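You operate a simulated robot arm through the tools that you are given. There is no shell and no other tool. Be economical: measure what you need, move in short steps, check, and stop when the job is done.

Carry out the task below with a simulated robot arm. There is one attempt and no reset: what you move stays moved.

TASK
Spread the long bed, lay the damp brick on it and tap it down to the line.
Fine: mortar from the board, by trowel; tap with the mallet; both tools back.
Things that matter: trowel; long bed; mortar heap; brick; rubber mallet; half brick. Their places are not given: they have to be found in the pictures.

It is judged by the outcome, as a careful person would: the job done as asked, and still so three seconds after it is handed in. It fails if anything else is knocked over, pushed out of place, dropped, spilled or broken.

THE ROBOT
A 6-joint arm with a two-finger parallel gripper, fixed in place. Base frame: the origin is at the foot of the arm, x ahead of it, y to its left, z up. Lengths are in m, angles in degrees, forces in N, time in s.
With the tool pointing down near the work surface it reaches from about 0.16 to 0.64 m from the base axis. Its first joint turns from -66.0 to 66.0 degrees. Payload 2.9 kg.
Tool frame: the origin (TCP) lies between the finger pads and is the grasp point; the fingertips stand 0.03 m ahead of it; z points along the fingers, y is the line along which they close. The gripper opens to 0.11 m. The fingers are 0.02 m wide and 0.01 m thick; the gripper's body (0.048 by 0.112 m) begins 0.055 m behind the TCP.
Orientation is that of the tool frame in the base frame, as [roll, pitch, yaw] about the fixed x, y, z axes, in that order (R = Rz(yaw) Ry(pitch) Rx(roll)). With the fingers straight down and closing along the base's y, the tool's x points along the base's -x, its y along +y and its z along -z.

THE INTERFACE
- The arm moves only by the tool step_arm. Its arguments are lists of equal length, an entry for each row: "angular": the turn, a rotation vector about the tool's x, y, z in units of 45 degrees (1.0 is 45 degrees), a list of three; "delta_pos": the shift along the tool's x, y, z in units of 300 mm (1.0 is 300 mm), a list of three; "claw": the finger opening in m, from 0 to 0.11. In form: {"angular": [[wx, wy, wz], ...], "delta_pos": [[x, y, z], ...], "claw": [claw, ...]}. A call has 1 to 10 rows; each row is the pose to reach, as a shift and turn from the pose commanded when the call began, along the tool's axes at that moment. A call with a number of a shift or a turn outside -1 to 1 is refused whole. A row lasts 0.2 s, in which the tool goes at most 0.05 m and 8.6 degrees; a call with a longer step from one row to the next is refused whole, and so is a gripper value outside its range. A pose out of reach is approached as far as the arm can. The call stops where the force on the tool passes 70 N (or 10 N more than at its start, if that is more) or the arm is blocked; 0.2 s more then pass. The fingers move at their own pace (about 0.108 m/s each) and stop on an object; they squeeze with about 44 N. The grip force told is the motor's: it shows also when the fingers shut on nothing. Time passes only in rows, and 0.2 s behind the last, so rows that repeat a pose let the fingers close. It gives the time, the measured TCP pose, the force on the tool (base axes), the opening and the grip force at its end, in the units of the frame above (readings bear some noise).
- Cameras (640 x 400 px; columns grow to the right, rows downward): "scene" is fixed at [0.0768, 0.4299, 1.3885]; the picture's right is [-0.77, -0.64, 0.00], its down [-0.34, 0.41, -0.85] and it looks along [0.54, -0.65, -0.53] (base axes); focal length 323 px, centre (320, 200). "wrist" rides on the gripper at [-0.036, 0, -0.057] in the tool frame; the picture's right is [0.00, -1.00, 0.00], its down [0.97, 0.00, -0.24] and it looks along [0.24, 0.00, 0.97] (tool axes); focal length 218 px, centre (320, 200).
- grab_frame(camera): a new picture of that camera. No time passes.
- probe_pixels(camera, pixels): for up to 12 pixels [column, row] of the newest picture of that camera ("zoom" is the newest enlarged one), the place [x, y, z] in the base frame of the surface seen there, good to about 0.002 m. No time passes.
- close_up(camera, box): a new picture of the part [left, top, right, bottom] of that camera's present view, enlarged. No time passes.
- finish_job(): hands the job in; it is judged then, once.

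Work in short steps. Measure before you move; look again where a grasp or a placing could have gone wrong, and mend it. You have 80 turns and 38 pictures in all, the two below and enlarged ones among them. Open the gripper and draw the arm clear of the work before you hand the job in, unless the task says otherwise; then end with one line.

The tools are called after ">>>" by a JSON object that holds its "name" and its "arguments". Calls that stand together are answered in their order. step_arm: Moves the arm, as the interface text tells. Its arguments: {"type":"object","properties":{"angular":{"type":"array"},"delta_pos":{"type":"array"},"claw":{"type":"array"}},"required":["angular","delta_pos","claw"]} The other tools are called the same way: grab_frame (camera) takes a picture; probe_pixels (camera, pixels) gives the place of the surface under pixels of a picture; close_up (camera, box) takes an enlarged picture of a part of a camera's view; finish_job () hands the job in.

At the start:

```text
time: 0.0
eef_pos: [0.4436, -0.1006, 1.1162]
tcp_rot: [180.0, 0.0, 180.0]
ft_force: [0.8, 0.9, 0.0]
grip_width: 0.1099
gripper_force: 0.2
```

scene: 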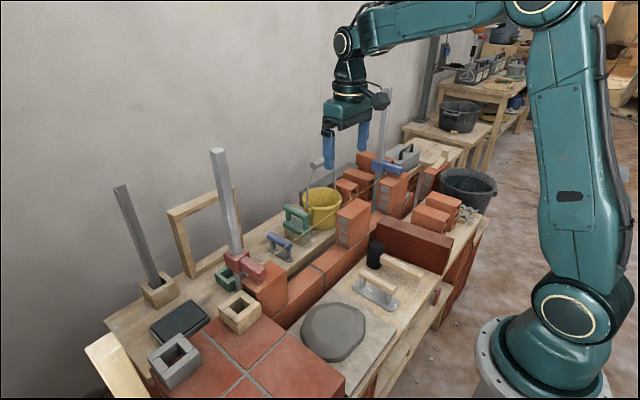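
wrist: 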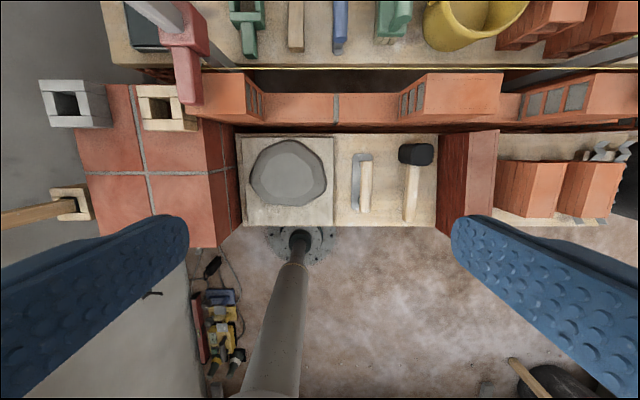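

The wrist view shows the wall course with a string line at the top, the mortar board, the trowel (~360,185) and the mallet (~412,180). I'll enlarge both views to identify the parts.

>>> {"name": "close_up", "arguments": {"camera": "wrist", "box": [180, 50, 640, 260]}}

>>> {"name": "close_up", "arguments": {"camera": "scene", "box": [220, 130, 500, 370]}}

```text
1.39 times, centred on (410, 155) of wrist
```

zoom: 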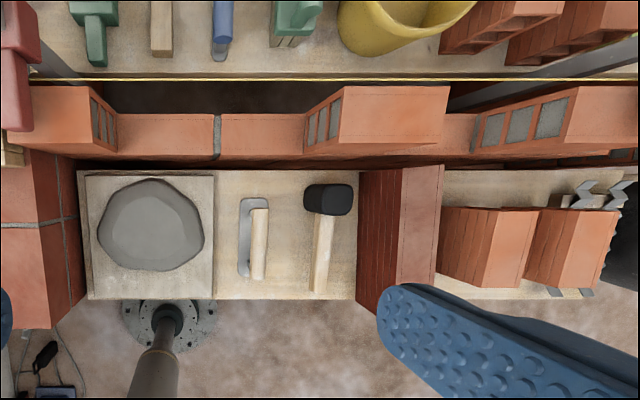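

```text
1.67 times, centred on (360, 250) of scene
```

zoom: 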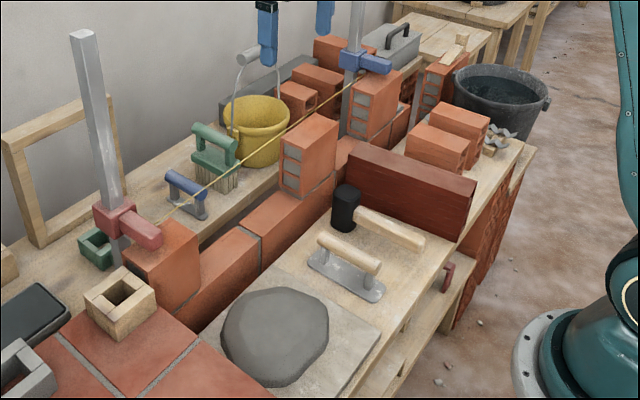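

Now I'll probe the main surfaces in the wrist view and the scene zoom.

>>> {"name": "probe_pixels", "arguments": {"camera": "wrist", "pixels": [[240, 85], [260, 110], [265, 105], [300, 108], [370, 108], [398, 103], [425, 90], [500, 80], [510, 110], [525, 105], [590, 90], [340, 69]]}}

>>> {"name": "probe_pixels", "arguments": {"camera": "wrist", "pixels": [[355, 160], [355, 205], [366, 165], [366, 208], [415, 153], [412, 170], [408, 215], [290, 175], [245, 150], [325, 220], [400, 200], [380, 150]]}}

>>> {"name": "probe_pixels", "arguments": {"camera": "wrist", "pixels": [[475, 140], [495, 135], [470, 210], [490, 210], [450, 140], [440, 200], [515, 180], [575, 180], [540, 170], [600, 175], [530, 195], [580, 195]]}}

>>> {"name": "probe_pixels", "arguments": {"camera": "zoom", "pixels": [[350, 150], [470, 195], [400, 180], [350, 255], [322, 238], [378, 268], [345, 195], [372, 215], [420, 242], [310, 262], [380, 295], [275, 335]]}}

```text
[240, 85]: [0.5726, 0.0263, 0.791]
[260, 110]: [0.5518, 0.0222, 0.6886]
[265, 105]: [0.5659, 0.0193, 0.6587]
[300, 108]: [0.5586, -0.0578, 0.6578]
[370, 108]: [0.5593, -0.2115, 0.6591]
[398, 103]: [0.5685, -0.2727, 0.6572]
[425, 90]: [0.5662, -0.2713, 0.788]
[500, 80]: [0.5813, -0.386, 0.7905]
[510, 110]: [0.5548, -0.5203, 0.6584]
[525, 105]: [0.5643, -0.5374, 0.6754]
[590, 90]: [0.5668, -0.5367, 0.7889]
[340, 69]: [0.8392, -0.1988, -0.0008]
```

```text
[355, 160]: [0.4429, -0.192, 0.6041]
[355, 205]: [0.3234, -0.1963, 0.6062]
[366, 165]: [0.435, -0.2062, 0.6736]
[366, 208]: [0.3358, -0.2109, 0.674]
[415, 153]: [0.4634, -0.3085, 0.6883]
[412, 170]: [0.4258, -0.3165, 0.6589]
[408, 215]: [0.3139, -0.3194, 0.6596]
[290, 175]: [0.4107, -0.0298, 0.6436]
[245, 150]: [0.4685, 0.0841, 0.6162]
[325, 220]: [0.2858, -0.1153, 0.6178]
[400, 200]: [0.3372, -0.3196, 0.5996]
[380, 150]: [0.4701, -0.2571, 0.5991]
```

```text
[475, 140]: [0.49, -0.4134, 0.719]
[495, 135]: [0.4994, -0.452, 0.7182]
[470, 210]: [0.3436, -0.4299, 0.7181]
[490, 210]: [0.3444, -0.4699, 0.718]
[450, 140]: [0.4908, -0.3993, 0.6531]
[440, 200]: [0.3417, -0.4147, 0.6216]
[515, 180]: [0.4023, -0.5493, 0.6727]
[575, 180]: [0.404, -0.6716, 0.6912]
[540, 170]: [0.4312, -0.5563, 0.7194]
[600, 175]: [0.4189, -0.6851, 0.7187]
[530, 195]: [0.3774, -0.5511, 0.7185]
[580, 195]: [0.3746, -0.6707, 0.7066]
```

```text
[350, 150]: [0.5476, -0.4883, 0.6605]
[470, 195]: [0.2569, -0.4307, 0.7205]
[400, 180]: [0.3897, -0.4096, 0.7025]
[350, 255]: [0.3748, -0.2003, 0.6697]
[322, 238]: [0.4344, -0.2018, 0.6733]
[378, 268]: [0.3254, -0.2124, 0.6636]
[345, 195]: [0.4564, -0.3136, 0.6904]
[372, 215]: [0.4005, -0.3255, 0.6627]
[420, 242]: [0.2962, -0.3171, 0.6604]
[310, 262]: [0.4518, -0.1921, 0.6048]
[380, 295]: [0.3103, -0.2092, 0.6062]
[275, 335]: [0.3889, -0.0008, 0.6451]
```

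The gap at y≈0.02…-0.27 is the long bed, and the dark brick on edge at y≈-0.44 (x 0.25–0.50) is the damp brick. I'll move above the bed for a better look and measurement.

>>> {"name": "step_arm", "arguments": {"angular": [[0, 0, 0], [0, 0, 0], [0, 0, 0], [0, 0, 0]], "delta_pos": [[-0.09, -0.017, 0.1], [-0.18, -0.034, 0.2], [-0.27, -0.05, 0.3], [-0.355, -0.067, 0.387]], "claw": [0.11, 0.11, 0.11, 0.11]}}

>>> {"name": "grab_frame", "arguments": {"camera": "wrist"}}

```text
time: 1.0
eef_pos: [0.5492, -0.1192, 1.0007]
tcp_rot: [180.0, 0.0, -180.0]
ft_force: [-0.6, -0.2, -1.1]
grip_width: 0.11
gripper_force: 0.0
```

```text
33 pictures are left
```

wrist: 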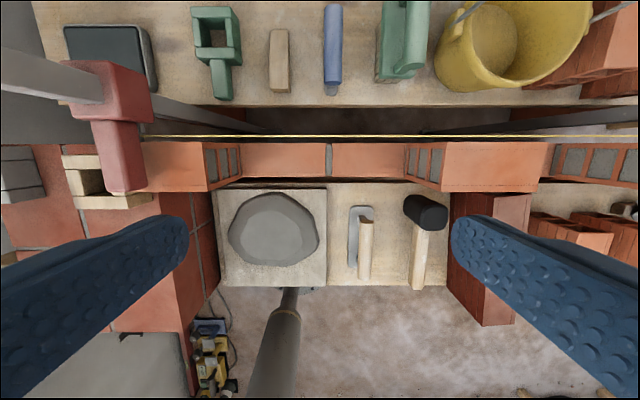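

I'll enlarge the bed area to locate the line, the edges and the joints precisely.

>>> {"name": "close_up", "arguments": {"camera": "wrist", "box": [190, 90, 470, 265]}}

```text
2.29 times, centred on (330, 178) of wrist
```

zoom: 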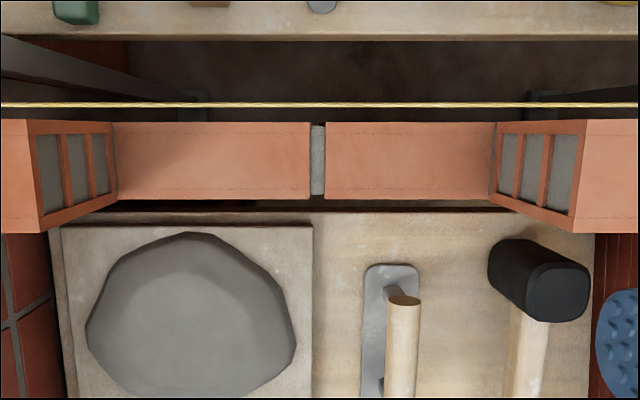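

>>> {"name": "probe_pixels", "arguments": {"camera": "zoom", "pixels": [[300, 105], [100, 105], [560, 105], [200, 124], [200, 197], [450, 124], [450, 196], [118, 160], [490, 160], [20, 180], [610, 180], [610, 122]]}}

>>> {"name": "probe_pixels", "arguments": {"camera": "zoom", "pixels": [[610, 228], [20, 228], [36, 180], [580, 180], [95, 165], [535, 165], [318, 160], [372, 290], [378, 268], [402, 350], [400, 302], [387, 390]]}}

>>> {"name": "probe_pixels", "arguments": {"camera": "zoom", "pixels": [[190, 240], [95, 320], [290, 340], [190, 320], [190, 385], [250, 300], [130, 280], [80, 240], [304, 240], [300, 102], [300, 108], [297, 160]]}}

```text
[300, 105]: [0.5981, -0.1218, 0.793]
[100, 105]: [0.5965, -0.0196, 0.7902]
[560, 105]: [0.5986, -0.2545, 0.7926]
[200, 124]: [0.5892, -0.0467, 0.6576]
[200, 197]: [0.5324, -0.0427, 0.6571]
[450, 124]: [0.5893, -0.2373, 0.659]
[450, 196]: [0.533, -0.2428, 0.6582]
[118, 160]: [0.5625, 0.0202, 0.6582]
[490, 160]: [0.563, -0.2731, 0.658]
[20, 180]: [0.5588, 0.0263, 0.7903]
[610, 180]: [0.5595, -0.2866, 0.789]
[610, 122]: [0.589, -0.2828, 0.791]
```

```text
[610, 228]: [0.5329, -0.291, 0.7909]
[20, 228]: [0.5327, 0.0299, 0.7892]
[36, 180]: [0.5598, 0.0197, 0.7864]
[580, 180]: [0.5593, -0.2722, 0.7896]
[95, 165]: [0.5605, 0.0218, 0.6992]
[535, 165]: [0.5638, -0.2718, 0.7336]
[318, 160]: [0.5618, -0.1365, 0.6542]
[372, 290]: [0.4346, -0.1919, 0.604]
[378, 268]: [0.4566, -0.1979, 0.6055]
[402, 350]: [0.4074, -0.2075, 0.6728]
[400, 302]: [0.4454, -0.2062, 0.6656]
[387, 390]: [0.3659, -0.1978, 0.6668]
```

```text
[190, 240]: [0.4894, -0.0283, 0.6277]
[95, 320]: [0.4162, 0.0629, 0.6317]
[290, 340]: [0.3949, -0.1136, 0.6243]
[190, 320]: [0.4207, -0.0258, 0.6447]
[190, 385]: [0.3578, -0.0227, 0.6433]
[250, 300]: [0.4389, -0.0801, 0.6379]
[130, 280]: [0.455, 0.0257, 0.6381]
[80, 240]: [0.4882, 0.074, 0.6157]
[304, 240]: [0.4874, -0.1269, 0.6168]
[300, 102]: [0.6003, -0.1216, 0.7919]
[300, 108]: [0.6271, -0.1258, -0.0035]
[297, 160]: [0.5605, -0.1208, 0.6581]
```

Measured: course x 0.531–0.591, bed z 0.658, gap y 0.020…-0.272, neighbour tops and line at z≈0.79 (line x 0.598, only 7 mm behind the wall face). Trowel handle runs along x at y≈-0.207, so I'll move above its rear to inspect.

>>> {"name": "step_arm", "arguments": {"angular": [[0, 0, 0], [0, 0, 0], [0, 0, 0], [0, 0, 0], [0, 0, 0], [0, 0, 0], [0, 0, 0]], "delta_pos": [[0.09, -0.042, 0.095], [0.18, -0.084, 0.19], [0.27, -0.126, 0.286], [0.36, -0.168, 0.381], [0.45, -0.21, 0.476], [0.54, -0.252, 0.572], [0.63, -0.293, 0.667]], "claw": [0.11, 0.11, 0.11, 0.11, 0.08, 0.07, 0.07]}}

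>>> {"name": "grab_frame", "arguments": {"camera": "wrist"}}

>>> {"name": "close_up", "arguments": {"camera": "scene", "box": [310, 220, 470, 330]}}

```text
time: 2.6
eef_pos: [0.3587, -0.2075, 0.7993]
tcp_rot: [-180.0, 0.0, 180.0]
ft_force: [-0.2, 0.5, 0.0]
grip_width: 0.0701
gripper_force: 0.2
```

```text
31 pictures are left
```

wrist: 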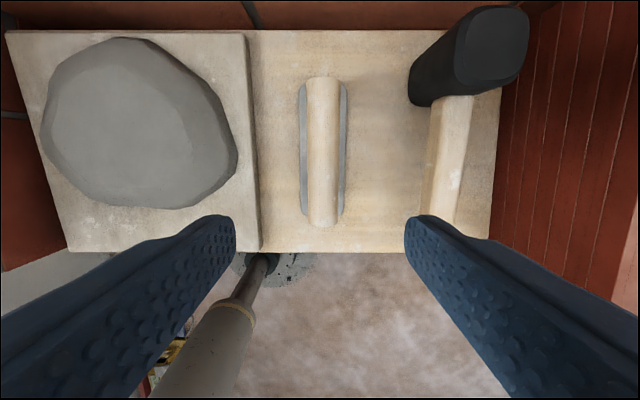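

```text
3.64 times, centred on (390, 275) of scene
```

zoom: 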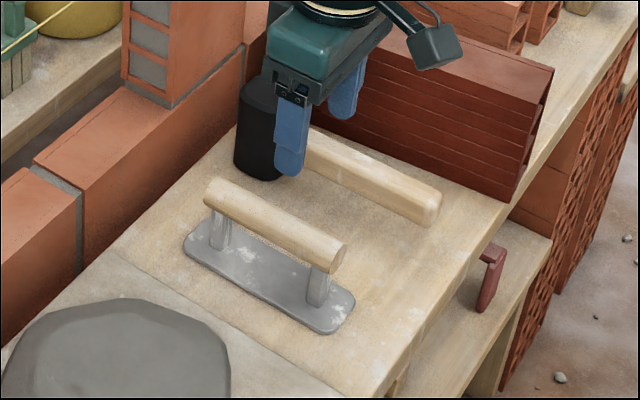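

>>> {"name": "probe_pixels", "arguments": {"camera": "wrist", "pixels": [[323, 80], [323, 222], [310, 150], [337, 150], [323, 150], [302, 150], [345, 150], [303, 90], [303, 210], [344, 90], [344, 210], [323, 225]]}}

>>> {"name": "probe_pixels", "arguments": {"camera": "wrist", "pixels": [[495, 20], [495, 60], [470, 45], [520, 45], [433, 150], [470, 150], [452, 120], [452, 200], [425, 104], [100, 205], [225, 150], [50, 110]]}}

>>> {"name": "probe_pixels", "arguments": {"camera": "zoom", "pixels": [[505, 195], [548, 75], [510, 190], [400, 130], [420, 20], [435, 205], [435, 185], [320, 325], [345, 310], [260, 150], [258, 85], [210, 225]]}}

```text
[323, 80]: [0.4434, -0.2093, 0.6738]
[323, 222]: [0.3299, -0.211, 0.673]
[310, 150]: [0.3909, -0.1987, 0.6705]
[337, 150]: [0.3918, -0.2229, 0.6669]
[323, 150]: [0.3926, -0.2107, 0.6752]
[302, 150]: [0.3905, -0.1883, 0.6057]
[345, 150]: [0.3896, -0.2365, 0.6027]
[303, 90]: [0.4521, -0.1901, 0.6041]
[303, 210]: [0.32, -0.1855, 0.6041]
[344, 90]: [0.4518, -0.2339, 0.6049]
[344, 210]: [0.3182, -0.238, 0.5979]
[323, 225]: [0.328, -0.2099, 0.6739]
```

```text
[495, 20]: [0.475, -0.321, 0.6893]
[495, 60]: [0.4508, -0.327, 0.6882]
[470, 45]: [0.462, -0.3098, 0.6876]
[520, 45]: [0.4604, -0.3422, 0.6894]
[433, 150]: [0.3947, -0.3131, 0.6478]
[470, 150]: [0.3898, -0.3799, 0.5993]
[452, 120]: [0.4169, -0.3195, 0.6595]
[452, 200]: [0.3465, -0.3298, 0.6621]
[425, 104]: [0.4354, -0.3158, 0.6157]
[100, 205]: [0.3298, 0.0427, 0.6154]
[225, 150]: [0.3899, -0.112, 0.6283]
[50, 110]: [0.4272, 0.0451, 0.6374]
```

```text
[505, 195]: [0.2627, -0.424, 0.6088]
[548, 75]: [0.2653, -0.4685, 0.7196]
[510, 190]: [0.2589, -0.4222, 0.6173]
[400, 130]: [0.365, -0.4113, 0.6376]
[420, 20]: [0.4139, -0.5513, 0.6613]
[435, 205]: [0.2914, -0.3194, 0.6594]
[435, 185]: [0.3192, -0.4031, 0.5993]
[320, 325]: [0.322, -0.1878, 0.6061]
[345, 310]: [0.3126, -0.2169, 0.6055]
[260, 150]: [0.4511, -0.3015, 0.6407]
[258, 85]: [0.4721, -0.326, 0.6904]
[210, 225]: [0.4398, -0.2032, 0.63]
```

Trowel handle: centre y -0.2105, z≈0.661, x 0.328–0.445; blade x 0.31–0.46, y -0.186…-0.236. I'll descend at x≈0.358 and grip.

>>> {"name": "step_arm", "arguments": {"angular": [[0, 0, 0], [0, 0, 0], [0, 0, 0], [0, 0, 0], [0, 0, 0], [0, 0, 0], [0, 0, 0]], "delta_pos": [[0, -0.01, 0.13], [0, -0.01, 0.26], [0, -0.01, 0.38], [0, -0.01, 0.457], [0, -0.01, 0.457], [0, -0.01, 0.457], [0, -0.01, 0.457]], "claw": [0.07, 0.07, 0.07, 0.07, 0.0, 0.0, 0.0]}}

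```text
time: 4.2
eef_pos: [0.3606, -0.2098, 0.6631]
tcp_rot: [-180.0, 0.0, -180.0]
ft_force: [-0.2, 0.0, 0.4]
grip_width: 0.0276
gripper_force: 44.4
```

Gripped (0.0276). I'll lift and move beside the heap at x≈0.385, y≈-0.15.

>>> {"name": "step_arm", "arguments": {"angular": [[0, 0, 0], [0, 0, 0], [0, 0, 0], [0, 0, 0]], "delta_pos": [[0, 0, -0.1], [0, 0, -0.2], [0, 0, -0.29], [-0.083, 0.1, -0.29]], "claw": [0, 0, 0, 0]}}

>>> {"name": "grab_frame", "arguments": {"camera": "wrist"}}

```text
time: 5.2
eef_pos: [0.3859, -0.1811, 0.7491]
tcp_rot: [-179.9, 0.0, 180.0]
ft_force: [0.9, 0.2, -2.2]
grip_width: 0.0277
gripper_force: 43.4
```

```text
29 pictures are left
```

wrist: 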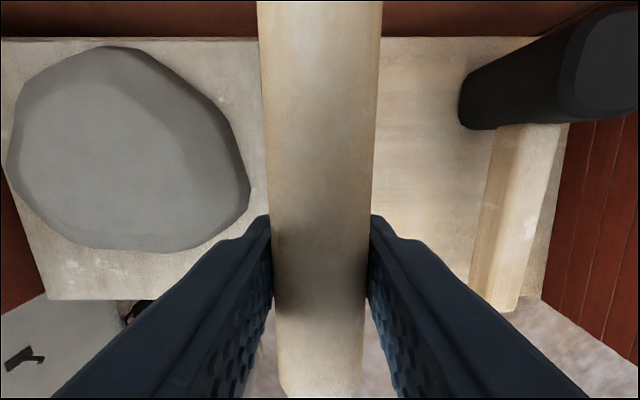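

Now a scoop: blade tilted 12° leading edge down, sweep in +y through the heap just above the board, then level and lift.

>>> {"name": "step_arm", "arguments": {"angular": [[0.13, 0, 0], [0.267, 0, 0], [0.267, 0, 0], [0.267, 0, 0], [0.267, 0, 0], [0.267, 0, 0], [0.267, 0, 0], [0.13, 0, 0], [0, 0, 0], [0, 0, 0]], "delta_pos": [[0, 0.05, 0.07], [0, 0.1, 0.16], [0, 0.1, 0.197], [0, 0.2, 0.197], [0, 0.3, 0.197], [0, 0.4, 0.197], [0, 0.47, 0.19], [0, 0.47, 0.17], [0, 0.47, 0.1], [0, 0.47, 0]], "claw": [0, 0, 0, 0, 0, 0, 0, 0, 0, 0]}}

>>> {"name": "close_up", "arguments": {"camera": "scene", "box": [250, 190, 450, 370]}}

```text
time: 7.4
eef_pos: [0.3863, -0.0401, 0.7504]
tcp_rot: [179.9, 0.0, -179.9]
ft_force: [0.0, -0.6, -2.1]
grip_width: 0.0376
gripper_force: 43.5
```

```text
2.22 times, centred on (350, 280) of scene
```

zoom: 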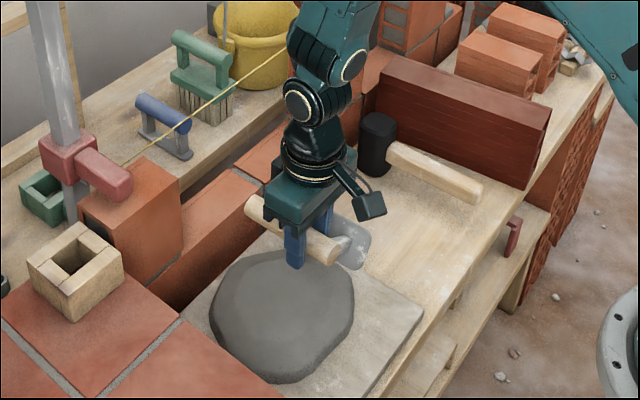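

The opening jumped to 0.0376: the trowel has rolled in the grip (the blade seems swung to -y). I'll look closely.

>>> {"name": "grab_frame", "arguments": {"camera": "wrist"}}

>>> {"name": "close_up", "arguments": {"camera": "scene", "box": [310, 225, 390, 290]}}

```text
27 pictures are left
```

wrist: 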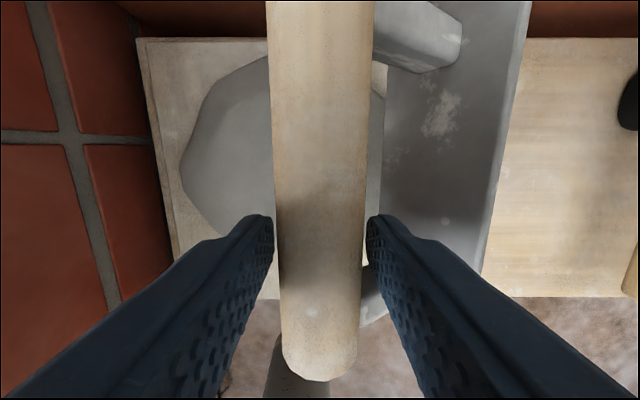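

```text
6.15 times, centred on (350, 258) of scene
```

zoom: 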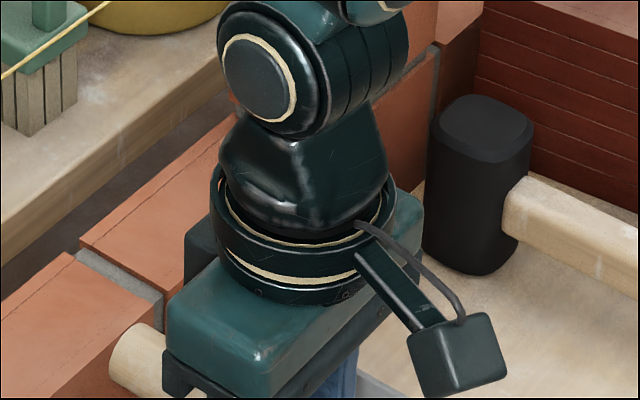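

>>> {"name": "probe_pixels", "arguments": {"camera": "wrist", "pixels": [[400, 150], [440, 150], [490, 150], [500, 100], [480, 200], [420, 50], [320, 150], [320, 350], [225, 150], [378, 300], [520, 10], [395, 180]]}}

```text
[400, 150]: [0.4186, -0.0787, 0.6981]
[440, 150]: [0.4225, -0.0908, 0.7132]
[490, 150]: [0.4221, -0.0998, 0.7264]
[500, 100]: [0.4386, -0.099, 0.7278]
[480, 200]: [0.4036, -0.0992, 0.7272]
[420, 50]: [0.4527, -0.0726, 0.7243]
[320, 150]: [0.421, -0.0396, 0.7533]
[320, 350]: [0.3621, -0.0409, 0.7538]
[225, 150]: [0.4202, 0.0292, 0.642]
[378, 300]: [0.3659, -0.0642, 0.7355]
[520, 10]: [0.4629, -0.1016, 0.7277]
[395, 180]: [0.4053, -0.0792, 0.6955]
```

The blade has rolled about 53° about the handle toward -y; the heap resists, so dragging sideways is too rough. I'll carry the trowel back over its place and counter-rotate the gripper to level the blade, set it down, and regrip.

>>> {"name": "step_arm", "arguments": {"angular": [[-0.16, 0, 0], [-0.32, 0, 0], [-0.48, 0, 0], [-0.64, 0, 0], [-0.8, 0, 0], [-0.95, 0, 0]], "delta_pos": [[0, -0.05, -0.1], [0.02, -0.15, -0.2], [0.04, -0.25, -0.2], [0.06, -0.36, -0.2], [0.08, -0.47, -0.2], [0.087, -0.567, -0.2]], "claw": [0, 0, 0, 0, 0, 0]}}

>>> {"name": "close_up", "arguments": {"camera": "scene", "box": [310, 180, 470, 300]}}

```text
time: 8.8
eef_pos: [0.3597, -0.2104, 0.8087]
tcp_rot: [137.1, 0.0, -180.0]
ft_force: [0.0, 0.1, -1.9]
grip_width: 0.0274
gripper_force: 44.0
```

```text
3.33 times, centred on (390, 240) of scene
```

zoom: 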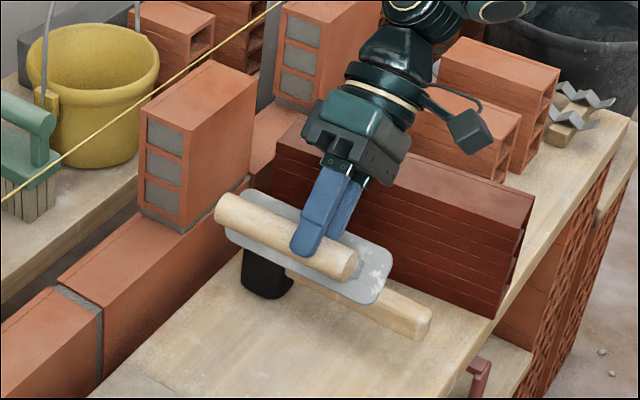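

>>> {"name": "probe_pixels", "arguments": {"camera": "zoom", "pixels": [[240, 210], [300, 240], [345, 270], [365, 290], [380, 270], [360, 245], [375, 285], [230, 235], [265, 215], [290, 300], [375, 300], [345, 300]]}}

>>> {"name": "grab_frame", "arguments": {"camera": "wrist"}}

```text
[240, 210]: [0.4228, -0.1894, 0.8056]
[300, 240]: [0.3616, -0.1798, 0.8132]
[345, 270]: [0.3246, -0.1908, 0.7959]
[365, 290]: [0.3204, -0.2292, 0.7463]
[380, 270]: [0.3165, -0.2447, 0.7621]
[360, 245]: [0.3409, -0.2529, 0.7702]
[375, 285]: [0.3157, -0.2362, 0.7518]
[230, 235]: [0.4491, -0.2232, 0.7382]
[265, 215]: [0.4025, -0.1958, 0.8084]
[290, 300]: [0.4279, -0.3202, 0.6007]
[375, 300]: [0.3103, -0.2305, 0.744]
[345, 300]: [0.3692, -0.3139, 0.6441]
```

```text
24 pictures are left
```

wrist: 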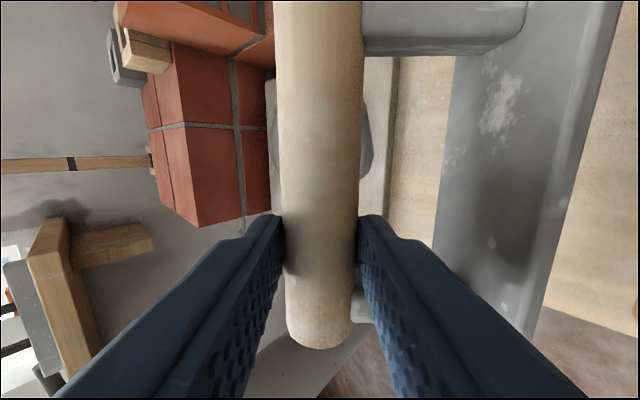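

The trowel is now gripped near the fingertips with its blade at about 45° (lower edge to +y). I'll lean the gripper 9° more and bring the lower blade edge just above the bare bench between board and mallet, where it can be laid flat.

>>> {"name": "step_arm", "arguments": {"angular": [[-0.1, 0, 0], [-0.2, 0, 0], [-0.2, 0, 0], [-0.2, 0, 0]], "delta_pos": [[0, -0.02, 0.1], [0, -0.045, 0.21], [0, -0.067, 0.32], [0, -0.089, 0.414]], "claw": [0, 0, 0, 0]}}

>>> {"name": "close_up", "arguments": {"camera": "scene", "box": [310, 210, 470, 310]}}

```text
time: 9.8
eef_pos: [0.3588, -0.1439, 0.7008]
tcp_rot: [128.2, 0.0, -180.0]
ft_force: [0.5, 0.1, -1.9]
grip_width: 0.0272
gripper_force: 43.9
```

```text
4.00 times, centred on (390, 260) of scene
```

zoom: 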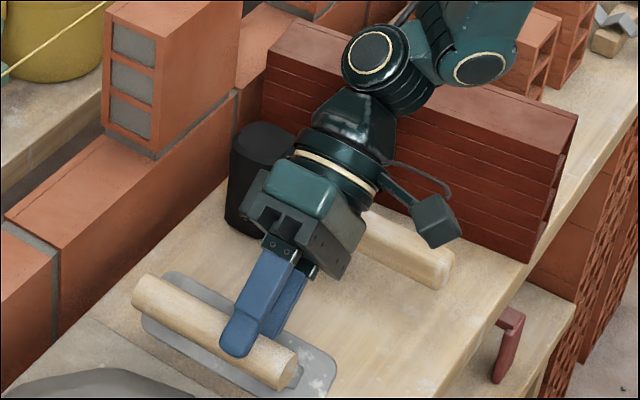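

>>> {"name": "probe_pixels", "arguments": {"camera": "zoom", "pixels": [[145, 325], [200, 370], [260, 390], [325, 380], [328, 365], [310, 350], [180, 280], [165, 300], [210, 330], [270, 365], [230, 375], [335, 385]]}}

```text
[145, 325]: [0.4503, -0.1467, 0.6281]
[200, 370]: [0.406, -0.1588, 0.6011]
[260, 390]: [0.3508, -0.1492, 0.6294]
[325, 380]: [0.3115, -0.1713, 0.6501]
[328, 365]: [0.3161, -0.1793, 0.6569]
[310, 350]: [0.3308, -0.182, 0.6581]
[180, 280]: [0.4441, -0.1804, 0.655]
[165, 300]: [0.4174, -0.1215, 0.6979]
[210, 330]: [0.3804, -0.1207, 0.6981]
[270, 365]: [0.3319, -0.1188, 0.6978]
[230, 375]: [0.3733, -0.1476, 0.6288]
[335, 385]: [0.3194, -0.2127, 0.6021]
```

Blade rolled ~41°, lower edge at (y -0.146, z 0.626). I'll lower 26 mm until the edge just touches the bench.

>>> {"name": "step_arm", "arguments": {"angular": [[0, 0, 0], [0, 0, 0], [0, 0, 0], [0, 0, 0]], "delta_pos": [[0, -0.03, 0.024], [0, -0.055, 0.043], [0, -0.063, 0.05], [0, -0.069, 0.0545]], "claw": [0, 0, 0, 0]}}

```text
time: 10.8
eef_pos: [0.3585, -0.145, 0.677]
tcp_rot: [127.9, 0.3, -179.7]
ft_force: [-6.7, -0.4, 36.1]
grip_width: 0.0273
gripper_force: 43.6
```

Edge contact felt (36 N up). Now loosen slightly so the handle is only caged, and guide it ~5 cm in -y so the blade settles flat.

>>> {"name": "step_arm", "arguments": {"angular": [[0, 0, 0], [0, 0, 0], [0, 0, 0], [0, 0, 0], [0, 0, 0], [0, 0, 0], [0, 0, 0]], "delta_pos": [[0.0, 0.0026, -0.002], [0.0, 0.0026, -0.002], [0, -0.0168, -0.0377], [0, -0.0363, -0.0732], [0, -0.0637, -0.1026], [0, -0.0875, -0.122], [0, -0.103, -0.131]], "claw": [0.03, 0.03, 0.031, 0.031, 0.031, 0.031, 0.031]}}

>>> {"name": "close_up", "arguments": {"camera": "scene", "box": [310, 210, 470, 310]}}

```text
time: 12.4
eef_pos: [0.3602, -0.1968, 0.6759]
tcp_rot: [128.2, 0.3, -179.9]
ft_force: [-4.5, -6.4, 38.6]
grip_width: 0.0443
gripper_force: 13.1
```

```text
4.00 times, centred on (390, 260) of scene
```

zoom: 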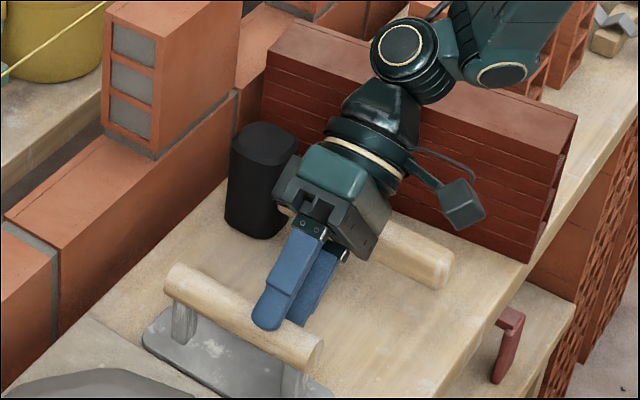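

The trowel now stands upright on its blade. I'll open a bit and retract along the finger axis.

>>> {"name": "step_arm", "arguments": {"angular": [[0, 0, 0], [0, 0, 0], [0, 0, 0], [0, 0, 0], [0, 0, 0], [0, 0, 0]], "delta_pos": [[0, 0, -0.01], [0, 0, -0.06], [0, 0, -0.14], [0, 0, -0.25], [0, 0, -0.38], [0, 0, -0.5]], "claw": [0.048, 0.05, 0.05, 0.05, 0.05, 0.07]}}

>>> {"name": "close_up", "arguments": {"camera": "scene", "box": [300, 210, 460, 310]}}

```text
time: 13.8
eef_pos: [0.3421, -0.2872, 0.7652]
tcp_rot: [128.6, 0.1, 179.9]
ft_force: [-0.7, 0.0, 0.3]
grip_width: 0.0701
gripper_force: 0.1
out of reach, approached as far as the arm can: row 5, 6
```

```text
4.00 times, centred on (380, 260) of scene
```

zoom: 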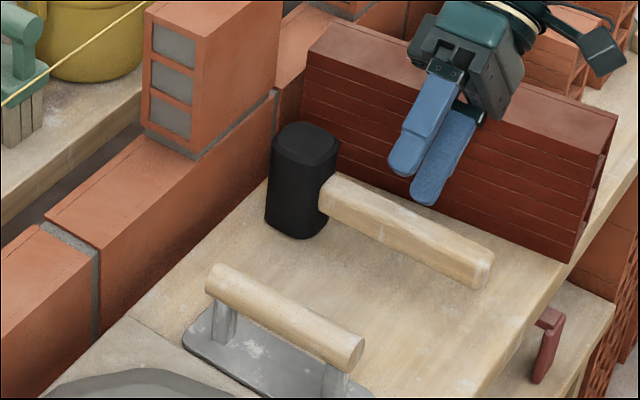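

Trowel is flat again. I'll straighten the gripper and move above it.

>>> {"name": "step_arm", "arguments": {"angular": [[0.16, 0, 0], [0.33, 0, 0], [0.5, 0, 0], [0.67, 0, 0], [0.84, 0, 0], [1.0, 0, 0]], "delta_pos": [[-0.01, 0.08, 0.0], [-0.02, 0.14, 0.02], [-0.03, 0.2, 0.06], [-0.04, 0.26, 0.1], [-0.05, 0.32, 0.13], [-0.06, 0.385, 0.162]], "claw": [0.07, 0.07, 0.07, 0.07, 0.07, 0.07]}}

>>> {"name": "step_arm", "arguments": {"angular": [[0.146, 0, 0], [0.146, 0, 0]], "delta_pos": [[0, 0, 0], [0, 0, 0]], "claw": [0.07, 0.07]}}

>>> {"name": "grab_frame", "arguments": {"camera": "wrist"}}

```text
time: 15.2
eef_pos: [0.3569, -0.1743, 0.8266]
tcp_rot: [173.4, 0.0, 180.0]
ft_force: [-0.2, 0.9, -0.6]
grip_width: 0.0697
gripper_force: 0.1
```

```text
time: 15.8
eef_pos: [0.3574, -0.175, 0.8269]
tcp_rot: [179.9, 0.0, 180.0]
ft_force: [-0.2, -0.1, 0.4]
grip_width: 0.0701
gripper_force: 0.2
```

```text
20 pictures are left
```

wrist: 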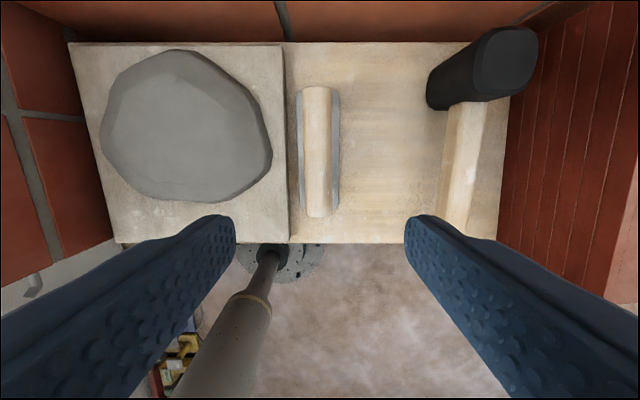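

>>> {"name": "probe_pixels", "arguments": {"camera": "wrist", "pixels": [[317, 90], [317, 212], [317, 150], [301, 150], [338, 150], [302, 95], [301, 205], [338, 205], [200, 150], [180, 100], [230, 170], [180, 190]]}}

```text
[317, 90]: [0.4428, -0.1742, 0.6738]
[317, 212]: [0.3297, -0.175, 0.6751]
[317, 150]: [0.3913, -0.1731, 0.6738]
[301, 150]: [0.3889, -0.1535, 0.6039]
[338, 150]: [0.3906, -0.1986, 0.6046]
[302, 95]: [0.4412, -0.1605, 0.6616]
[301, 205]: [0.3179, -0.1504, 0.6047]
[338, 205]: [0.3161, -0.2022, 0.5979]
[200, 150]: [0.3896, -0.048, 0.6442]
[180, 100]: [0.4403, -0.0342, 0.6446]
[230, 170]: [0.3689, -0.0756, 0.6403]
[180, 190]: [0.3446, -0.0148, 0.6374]
```

Trowel handle now at y≈-0.174. Regrip at x≈0.36.

>>> {"name": "step_arm", "arguments": {"angular": [[0, 0, 0], [0, 0, 0], [0, 0, 0], [0, 0, 0], [0, 0, 0], [0, 0, 0], [0, 0, 0]], "delta_pos": [[-0.01, 0.003, 0.15], [-0.01, 0.003, 0.3], [-0.01, 0.003, 0.45], [-0.01, 0.003, 0.563], [-0.01, 0.003, 0.563], [-0.01, 0.003, 0.563], [-0.01, 0.003, 0.563]], "claw": [0.07, 0.07, 0.07, 0.07, 0.0, 0.0, 0.0]}}

>>> {"name": "step_arm", "arguments": {"angular": [[0, 0, 0], [0, 0, 0], [0, 0, 0], [0, 0, 0], [0, 0, 0], [0, 0, 0], [0, 0, 0]], "delta_pos": [[0, 0, -0.1], [0, 0, -0.2], [0, 0, -0.3], [-0.04, 0.13, -0.3], [-0.08, 0.26, -0.3], [-0.08, 0.39, -0.3], [-0.08, 0.5, -0.3]], "claw": [0, 0, 0, 0, 0, 0, 0]}}

```text
time: 17.4
eef_pos: [0.3614, -0.1764, 0.6564]
tcp_rot: [179.7, 0.0, -180.0]
ft_force: [-0.3, 0.1, -0.1]
grip_width: 0.0276
gripper_force: 44.2
```

```text
time: 19.0
eef_pos: [0.3863, -0.0256, 0.746]
tcp_rot: [179.8, 0.0, 179.9]
ft_force: [0.2, -0.2, -2.8]
grip_width: 0.0276
gripper_force: 44.5
```

Trowel held upright. Lower the flat blade gently onto the heap (contact expected at TCP z≈0.70).

>>> {"name": "step_arm", "arguments": {"angular": [[0, 0, 0], [0, 0, 0], [0, 0, 0], [0, 0, 0], [0, 0, 0]], "delta_pos": [[0, 0, 0.08], [0, 0, 0.13], [0, 0, 0.15], [0, 0, 0.165], [0, 0, 0.18]], "claw": [0, 0, 0, 0, 0]}}

```text
time: 20.2
eef_pos: [0.3858, -0.026, 0.7006]
tcp_rot: [179.7, -0.1, -180.0]
ft_force: [-7.4, 2.7, 15.4]
grip_width: 0.0274
gripper_force: 44.1
stopped in row 5: the force on the tool passed its limit (the readings are from after the stop); the commanded pose is now the measured one
```

The heap is firm at TCP z 0.7006. I'll draw a small stroke back along the blade's axis, lift, and look.

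>>> {"name": "step_arm", "arguments": {"angular": [[0, 0, 0], [0, 0, 0], [0, 0, 0], [0, 0, 0], [0, 0, 0]], "delta_pos": [[0.04, 0, 0.0], [0.08, 0, 0.0], [0.08, 0, -0.1], [0.08, 0, -0.25], [0.08, 0, -0.4]], "claw": [0, 0, 0, 0, 0]}}

>>> {"name": "close_up", "arguments": {"camera": "scene", "box": [250, 190, 430, 370]}}

```text
time: 21.4
eef_pos: [0.3638, -0.0256, 0.8213]
tcp_rot: [179.8, -0.1, -180.0]
ft_force: [0.4, -0.3, -2.5]
grip_width: 0.0276
gripper_force: 44.0
```

```text
2.22 times, centred on (340, 280) of scene
```

zoom: 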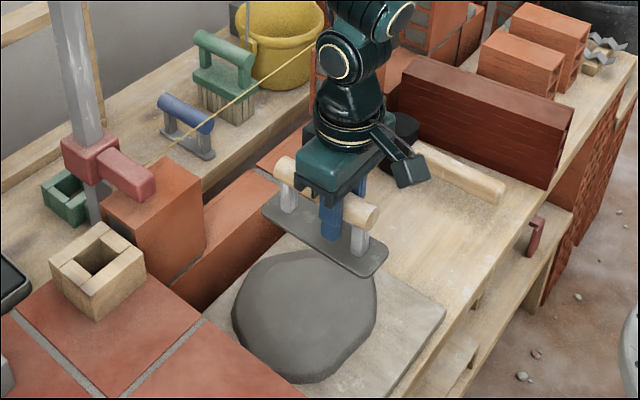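

>>> {"name": "close_up", "arguments": {"camera": "scene", "box": [315, 255, 375, 315]}}

```text
6.67 times, centred on (345, 285) of scene
```

zoom: 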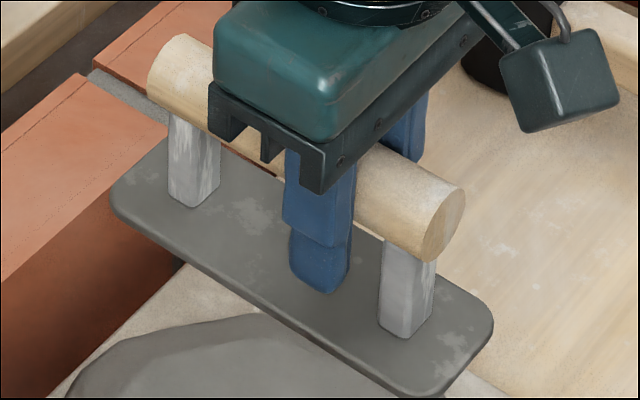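

The blade face is now mortar-dark, so it may be loaded. I'll carry it to the long bed from the front, blade tip at x≈0.587, and stroke along the bed about 1 cm above the course.

>>> {"name": "step_arm", "arguments": {"angular": [[0, 0, 0], [0, 0, 0], [0, 0, 0], [0, 0, 0], [0, 0, 0], [0, 0, 0], [0, 0, 0], [0, 0, 0], [0, 0, 0], [0, 0, 0]], "delta_pos": [[-0.14, 0, 0.05], [-0.28, 0, 0.12], [-0.413, 0.02, 0.2], [-0.413, 0.04, 0.26], [-0.413, 0.04, 0.318], [-0.413, -0.105, 0.318], [-0.413, -0.255, 0.318], [-0.413, -0.405, 0.318], [-0.413, -0.555, 0.318], [-0.413, -0.705, 0.318]], "claw": [0, 0, 0, 0, 0, 0, 0, 0, 0, 0]}}

>>> {"name": "close_up", "arguments": {"camera": "scene", "box": [240, 190, 420, 340]}}

```text
time: 23.6
eef_pos: [0.486, -0.2378, 0.724]
tcp_rot: [179.8, 0.1, -179.9]
ft_force: [-0.1, -0.1, -2.0]
grip_width: 0.0277
gripper_force: 43.5
```

```text
2.67 times, centred on (330, 265) of scene
```

zoom: 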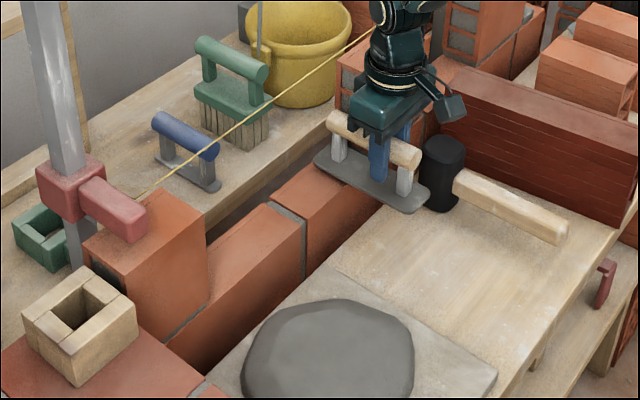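

Nothing deposited yet; the blade still looks dark. Repeat the stroke back, nearly touching the bed (≈2 mm).

>>> {"name": "step_arm", "arguments": {"angular": [[0, 0, 0], [0, 0, 0], [0, 0, 0], [0, 0, 0], [0, 0, 0], [0, 0, 0], [0, 0, 0], [0, 0, 0], [0, 0, 0], [0, 0, 0]], "delta_pos": [[0, 0, 0.02], [0, 0, 0.027], [0, 0.1, 0.027], [0, 0.2, 0.027], [0, 0.3, 0.027], [0, 0.4, 0.027], [0, 0.5, 0.027], [0, 0.6, 0.027], [0, 0.68, 0.027], [0, 0.74, 0.027]], "claw": [0, 0, 0, 0, 0, 0, 0, 0, 0, 0]}}

>>> {"name": "close_up", "arguments": {"camera": "scene", "box": [240, 190, 420, 340]}}

```text
time: 25.8
eef_pos: [0.4862, -0.0131, 0.7159]
tcp_rot: [179.9, 0.0, -180.0]
ft_force: [0.3, 0.5, -2.2]
grip_width: 0.0279
gripper_force: 44.0
```

```text
2.67 times, centred on (330, 265) of scene
```

zoom: 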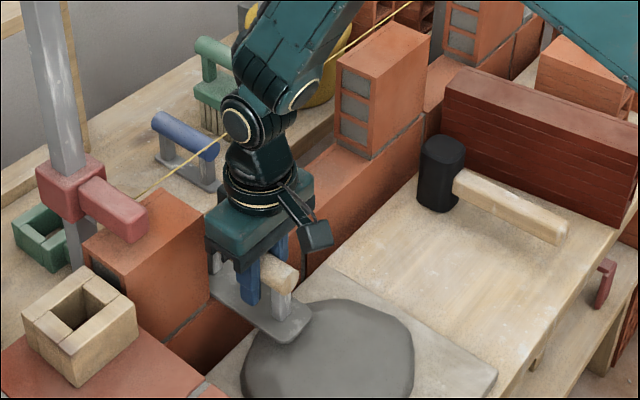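

The blade looks lighter now; I'll pull back and up and view the bed.

>>> {"name": "step_arm", "arguments": {"angular": [[0, 0, 0], [0, 0, 0], [0, 0, 0], [0, 0, 0], [0, 0, 0], [0, 0, 0]], "delta_pos": [[0, 0, -0.05], [0.14, 0.0, -0.12], [0.28, 0.0, -0.2], [0.38, 0, -0.3], [0.38, 0, -0.4], [0.38, 0, -0.4]], "claw": [0, 0, 0, 0, 0, 0]}}

>>> {"name": "close_up", "arguments": {"camera": "scene", "box": [240, 190, 420, 340]}}

```text
time: 27.2
eef_pos: [0.3753, -0.0153, 0.8379]
tcp_rot: [179.7, 0.0, -180.0]
ft_force: [0.0, -0.2, -1.7]
grip_width: 0.0275
gripper_force: 43.7
```

```text
2.67 times, centred on (330, 265) of scene
```

zoom: 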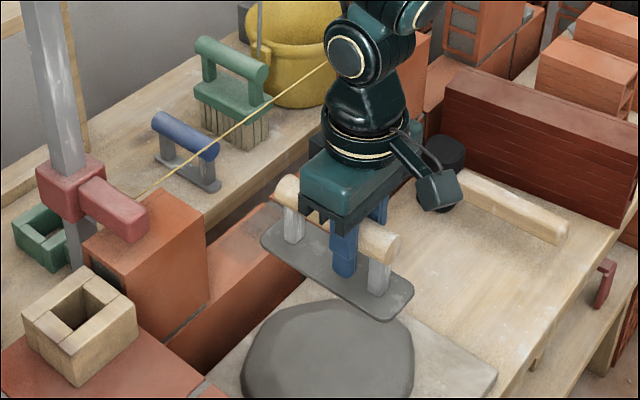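

A greyish patch seems to show on the bed near scene (300,280). Checking closer.

>>> {"name": "close_up", "arguments": {"camera": "scene", "box": [270, 255, 340, 305]}}

```text
8.00 times, centred on (305, 280) of scene
```

zoom: 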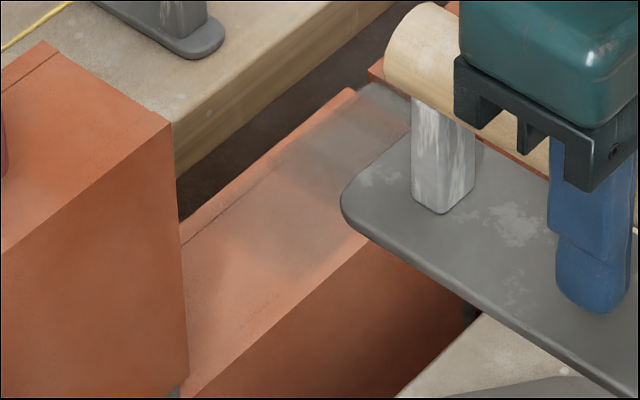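

That is only the gripper's shadow; nothing was picked up. I'll try a proper loading stroke: blade lightly pressed on the heap and slid forward along its own axis ~8 cm, then lifted.

>>> {"name": "step_arm", "arguments": {"angular": [[0, 0, 0], [0, 0, 0], [0, 0, 0], [0, 0, 0], [0, 0, 0]], "delta_pos": [[0.04, -0.01, 0.13], [0.08, -0.03, 0.26], [0.1, -0.036, 0.39], [0.1, -0.036, 0.44], [0.1, -0.036, 0.457]], "claw": [0, 0, 0, 0, 0]}}

>>> {"name": "step_arm", "arguments": {"angular": [[0, 0, 0], [0, 0, 0], [0, 0, 0], [0, 0, 0], [0, 0, 0], [0, 0, 0], [0, 0, 0], [0, 0, 0]], "delta_pos": [[0, 0, 0.004], [-0.05, 0, 0.006], [-0.1, 0, 0.006], [-0.15, 0, 0.006], [-0.2, 0, 0.006], [-0.25, 0, 0.006], [-0.25, 0, 0.006], [-0.25, 0, 0.006]], "claw": [0, 0, 0, 0, 0, 0, 0, 0]}}

```text
time: 28.4
eef_pos: [0.3443, -0.0248, 0.7016]
tcp_rot: [179.9, 0.1, -179.9]
ft_force: [-7.3, 0.8, 34.8]
grip_width: 0.0276
gripper_force: 44.0
```

```text
time: 28.8
eef_pos: [0.3443, -0.0243, 0.7004]
tcp_rot: [179.8, 0.0, -179.9]
ft_force: [-4.7, 0.5, 11.5]
grip_width: 0.0276
gripper_force: 44.1
stopped in row 2: the force on the tool passed its limit (the readings are from after the stop); the commanded pose is now the measured one
```

Light contact now (11 N). Slide forward with less pressure.

>>> {"name": "step_arm", "arguments": {"angular": [[0, 0, 0], [0, 0, 0], [0, 0, 0], [0, 0, 0], [0, 0, 0], [0, 0, 0], [0, 0, 0], [0, 0, 0]], "delta_pos": [[-0.02, 0, -0.001], [-0.07, 0, -0.002], [-0.12, 0, -0.002], [-0.17, 0, -0.002], [-0.22, 0, -0.002], [-0.25, 0, -0.002], [-0.25, 0, -0.1], [-0.25, 0, -0.25]], "claw": [0, 0, 0, 0, 0, 0, 0, 0]}}

>>> {"name": "close_up", "arguments": {"camera": "scene", "box": [270, 240, 380, 350]}}

```text
time: 30.6
eef_pos: [0.4194, -0.0262, 0.7778]
tcp_rot: [179.8, 0.0, -179.9]
ft_force: [-0.3, -0.2, -2.8]
grip_width: 0.0276
gripper_force: 43.8
```

```text
3.64 times, centred on (325, 295) of scene
```

zoom: 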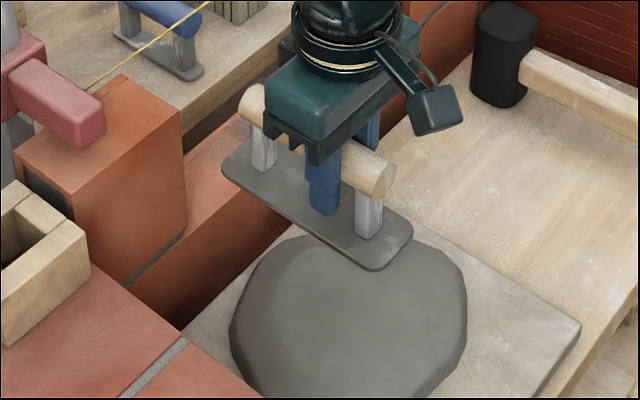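

Still inconclusive from above; deposit may require the blade to touch the bed. I'll bring it to the middle of the bed and lower to light contact.

>>> {"name": "step_arm", "arguments": {"angular": [[0, 0, 0], [0, 0, 0], [0, 0, 0], [0, 0, 0], [0, 0, 0], [0, 0, 0], [0, 0, 0]], "delta_pos": [[-0.1, -0.1, 0], [-0.22, -0.2, 0], [-0.22, -0.33, 0.08], [-0.22, -0.346, 0.18], [-0.22, -0.346, 0.2], [-0.22, -0.346, 0.208], [-0.22, -0.346, 0.211]], "claw": [0, 0, 0, 0, 0, 0, 0]}}

```text
time: 32.2
eef_pos: [0.4862, -0.1285, 0.7165]
tcp_rot: [179.9, 0.2, -179.9]
ft_force: [-22.5, 3.7, 50.5]
grip_width: 0.0274
gripper_force: 44.2
```

Contact came ~3 mm higher than the bare bed would give. Lift, withdraw and look with the wrist camera region.

>>> {"name": "step_arm", "arguments": {"angular": [[0, 0, 0], [0, 0, 0], [0, 0, 0], [0, 0, 0], [0, 0, 0]], "delta_pos": [[0, 0, -0.05], [0.12, 0, -0.15], [0.28, 0, -0.25], [0.42, 0, -0.3], [0.56, 0, -0.3]], "claw": [0, 0, 0, 0, 0]}}

>>> {"name": "close_up", "arguments": {"camera": "scene", "box": [250, 200, 390, 340]}}

```text
refused: row 3 steps farther than a row can; nothing moved
```

```text
2.86 times, centred on (320, 270) of scene
```

zoom: 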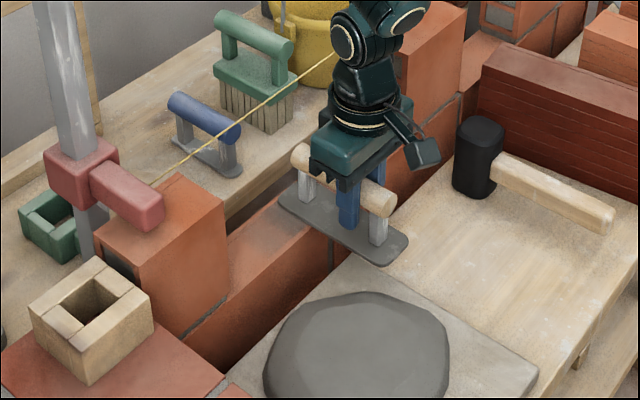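

>>> {"name": "step_arm", "arguments": {"angular": [[0, 0, 0], [0, 0, 0], [0, 0, 0], [0, 0, 0], [0, 0, 0], [0, 0, 0]], "delta_pos": [[0, 0, -0.05], [0.1, 0, -0.15], [0.23, 0, -0.22], [0.36, 0, -0.28], [0.5, 0, -0.28], [0.62, 0, -0.28]], "claw": [0, 0, 0, 0, 0, 0]}}

>>> {"name": "close_up", "arguments": {"camera": "scene", "box": [270, 220, 390, 320]}}

```text
time: 33.6
eef_pos: [0.301, -0.1291, 0.7952]
tcp_rot: [179.9, 0.2, -179.9]
ft_force: [0.1, 0.2, -2.6]
grip_width: 0.0275
gripper_force: 44.1
```

```text
4.00 times, centred on (330, 270) of scene
```

zoom: 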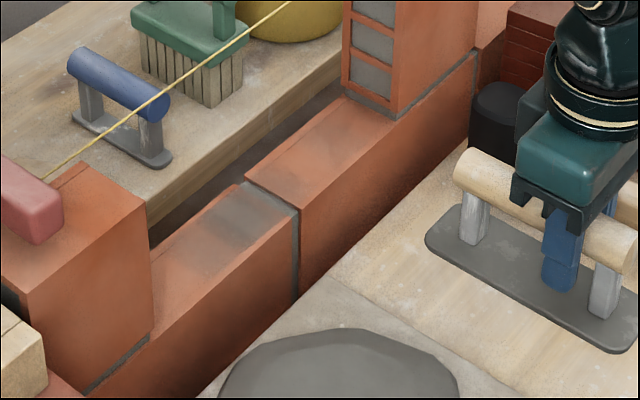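

A grey smear of mortar is now visible on the bed near the joint (zoom 240,215). Probe its height along the bed.

>>> {"name": "probe_pixels", "arguments": {"camera": "zoom", "pixels": [[250, 210], [225, 225], [205, 240], [170, 275], [275, 215], [240, 195], [270, 180], [300, 160], [330, 140], [360, 115], [310, 175], [370, 130]]}}

>>> {"name": "close_up", "arguments": {"camera": "scene", "box": [300, 235, 360, 290]}}

```text
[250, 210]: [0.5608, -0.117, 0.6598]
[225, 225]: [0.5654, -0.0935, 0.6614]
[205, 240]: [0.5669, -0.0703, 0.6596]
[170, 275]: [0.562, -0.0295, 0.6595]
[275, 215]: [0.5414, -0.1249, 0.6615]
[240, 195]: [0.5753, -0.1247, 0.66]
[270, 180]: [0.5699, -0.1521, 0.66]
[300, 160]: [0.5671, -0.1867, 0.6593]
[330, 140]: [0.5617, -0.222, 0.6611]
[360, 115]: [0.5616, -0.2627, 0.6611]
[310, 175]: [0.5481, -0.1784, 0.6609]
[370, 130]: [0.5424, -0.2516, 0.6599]
```

```text
7.27 times, centred on (330, 262) of scene
```

zoom: 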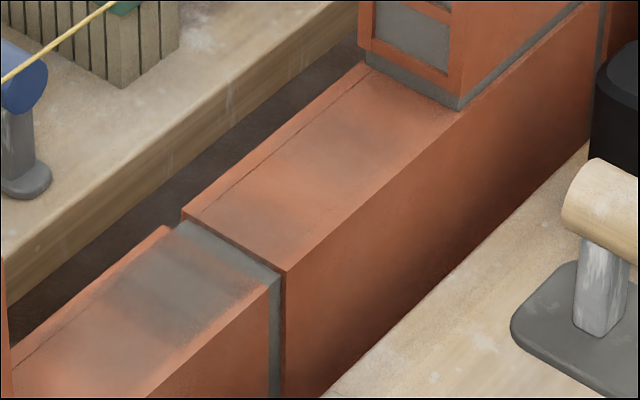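

The smear is a thin mortar film: contact with the heap loads the blade and contact with the bed deposits. I'll do fuller loading strokes now.

>>> {"name": "step_arm", "arguments": {"angular": [[0, 0, 0], [0, 0, 0], [0, 0, 0], [0, 0, 0], [0, 0, 0], [0, 0, 0], [0, 0, 0], [0, 0, 0], [0, 0, 0], [0, 0, 0]], "delta_pos": [[-0.05, 0.12, 0], [-0.1, 0.24, 0], [-0.152, 0.34, 0.08], [-0.152, 0.34, 0.2], [-0.152, 0.34, 0.28], [-0.152, 0.34, 0.306], [-0.152, 0.34, 0.312], [-0.2, 0.34, 0.312], [-0.25, 0.34, 0.312], [-0.3, 0.34, 0.312]], "claw": [0, 0, 0, 0, 0, 0, 0, 0, 0, 0]}}

>>> {"name": "step_arm", "arguments": {"angular": [[0, 0, 0], [0, 0, 0], [0, 0, 0], [0, 0, 0], [0, 0, 0], [0, 0, 0], [0, 0, 0], [0, 0, 0], [0, 0, 0]], "delta_pos": [[-0.05, 0, 0.0], [-0.05, 0, 0], [0, 0, 0], [0.05, 0, 0], [0.1, 0, 0], [0.05, 0, 0], [0, 0, 0], [0, 0, -0.1], [0, 0, -0.2]], "claw": [0, 0, 0, 0, 0, 0, 0, 0, 0]}}

```text
time: 35.8
eef_pos: [0.3917, -0.0286, 0.7022]
tcp_rot: [179.9, 0.0, -179.9]
ft_force: [-0.4, 0.0, -2.2]
grip_width: 0.0276
gripper_force: 43.8
```

```text
time: 37.8
eef_pos: [0.3898, -0.0262, 0.7621]
tcp_rot: [179.7, 0.0, -179.8]
ft_force: [-0.6, 1.0, -1.9]
grip_width: 0.0279
gripper_force: 44.4
```

No contact that time — the heap has lowered slightly. Go a few mm deeper for contact and slide.

>>> {"name": "step_arm", "arguments": {"angular": [[0, 0, 0], [0, 0, 0], [0, 0, 0], [0, 0, 0], [0, 0, 0]], "delta_pos": [[0, 0, 0.1], [0, 0, 0.19], [0, 0, 0.203], [0, 0, 0.208], [0, 0, 0.212]], "claw": [0, 0, 0, 0, 0]}}

```text
time: 39.0
eef_pos: [0.3905, -0.0265, 0.7005]
tcp_rot: [179.8, 0.1, -179.8]
ft_force: [-9.6, 4.7, 53.3]
grip_width: 0.0273
gripper_force: 43.5
```

>>> {"name": "step_arm", "arguments": {"angular": [[0, 0, 0], [0, 0, 0], [0, 0, 0], [0, 0, 0], [0, 0, 0]], "delta_pos": [[0, 0, -0.006], [-0.05, 0, -0.006], [-0.09, 0, -0.006], [-0.04, 0, -0.006], [-0.0, 0, -0.006]], "claw": [0, 0, 0, 0, 0]}}

>>> {"name": "step_arm", "arguments": {"angular": [[0, 0, 0], [0, 0, 0]], "delta_pos": [[0, 0, -0.12], [0, 0, -0.26]], "claw": [0, 0]}}

>>> {"name": "close_up", "arguments": {"camera": "scene", "box": [280, 250, 370, 350]}}

```text
time: 40.2
eef_pos: [0.3922, -0.0266, 0.7007]
tcp_rot: [179.8, 0.0, -179.9]
ft_force: [4.2, -0.3, 7.0]
grip_width: 0.0276
gripper_force: 43.8
```

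```text
time: 40.8
eef_pos: [0.39, -0.0282, 0.7791]
tcp_rot: [179.8, 0.1, -179.9]
ft_force: [0.1, 0.5, -2.0]
grip_width: 0.0277
gripper_force: 43.8
```

```text
4.00 times, centred on (325, 300) of scene
```

zoom: 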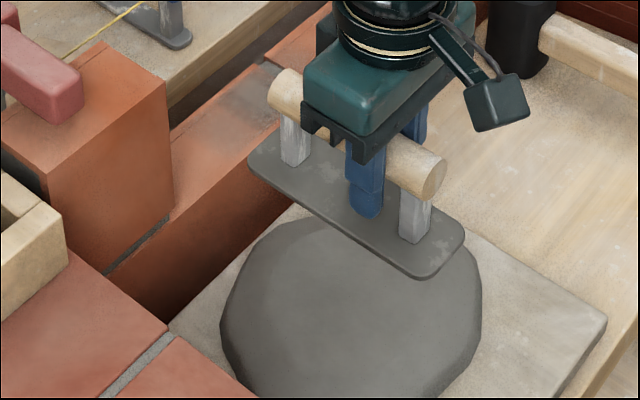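

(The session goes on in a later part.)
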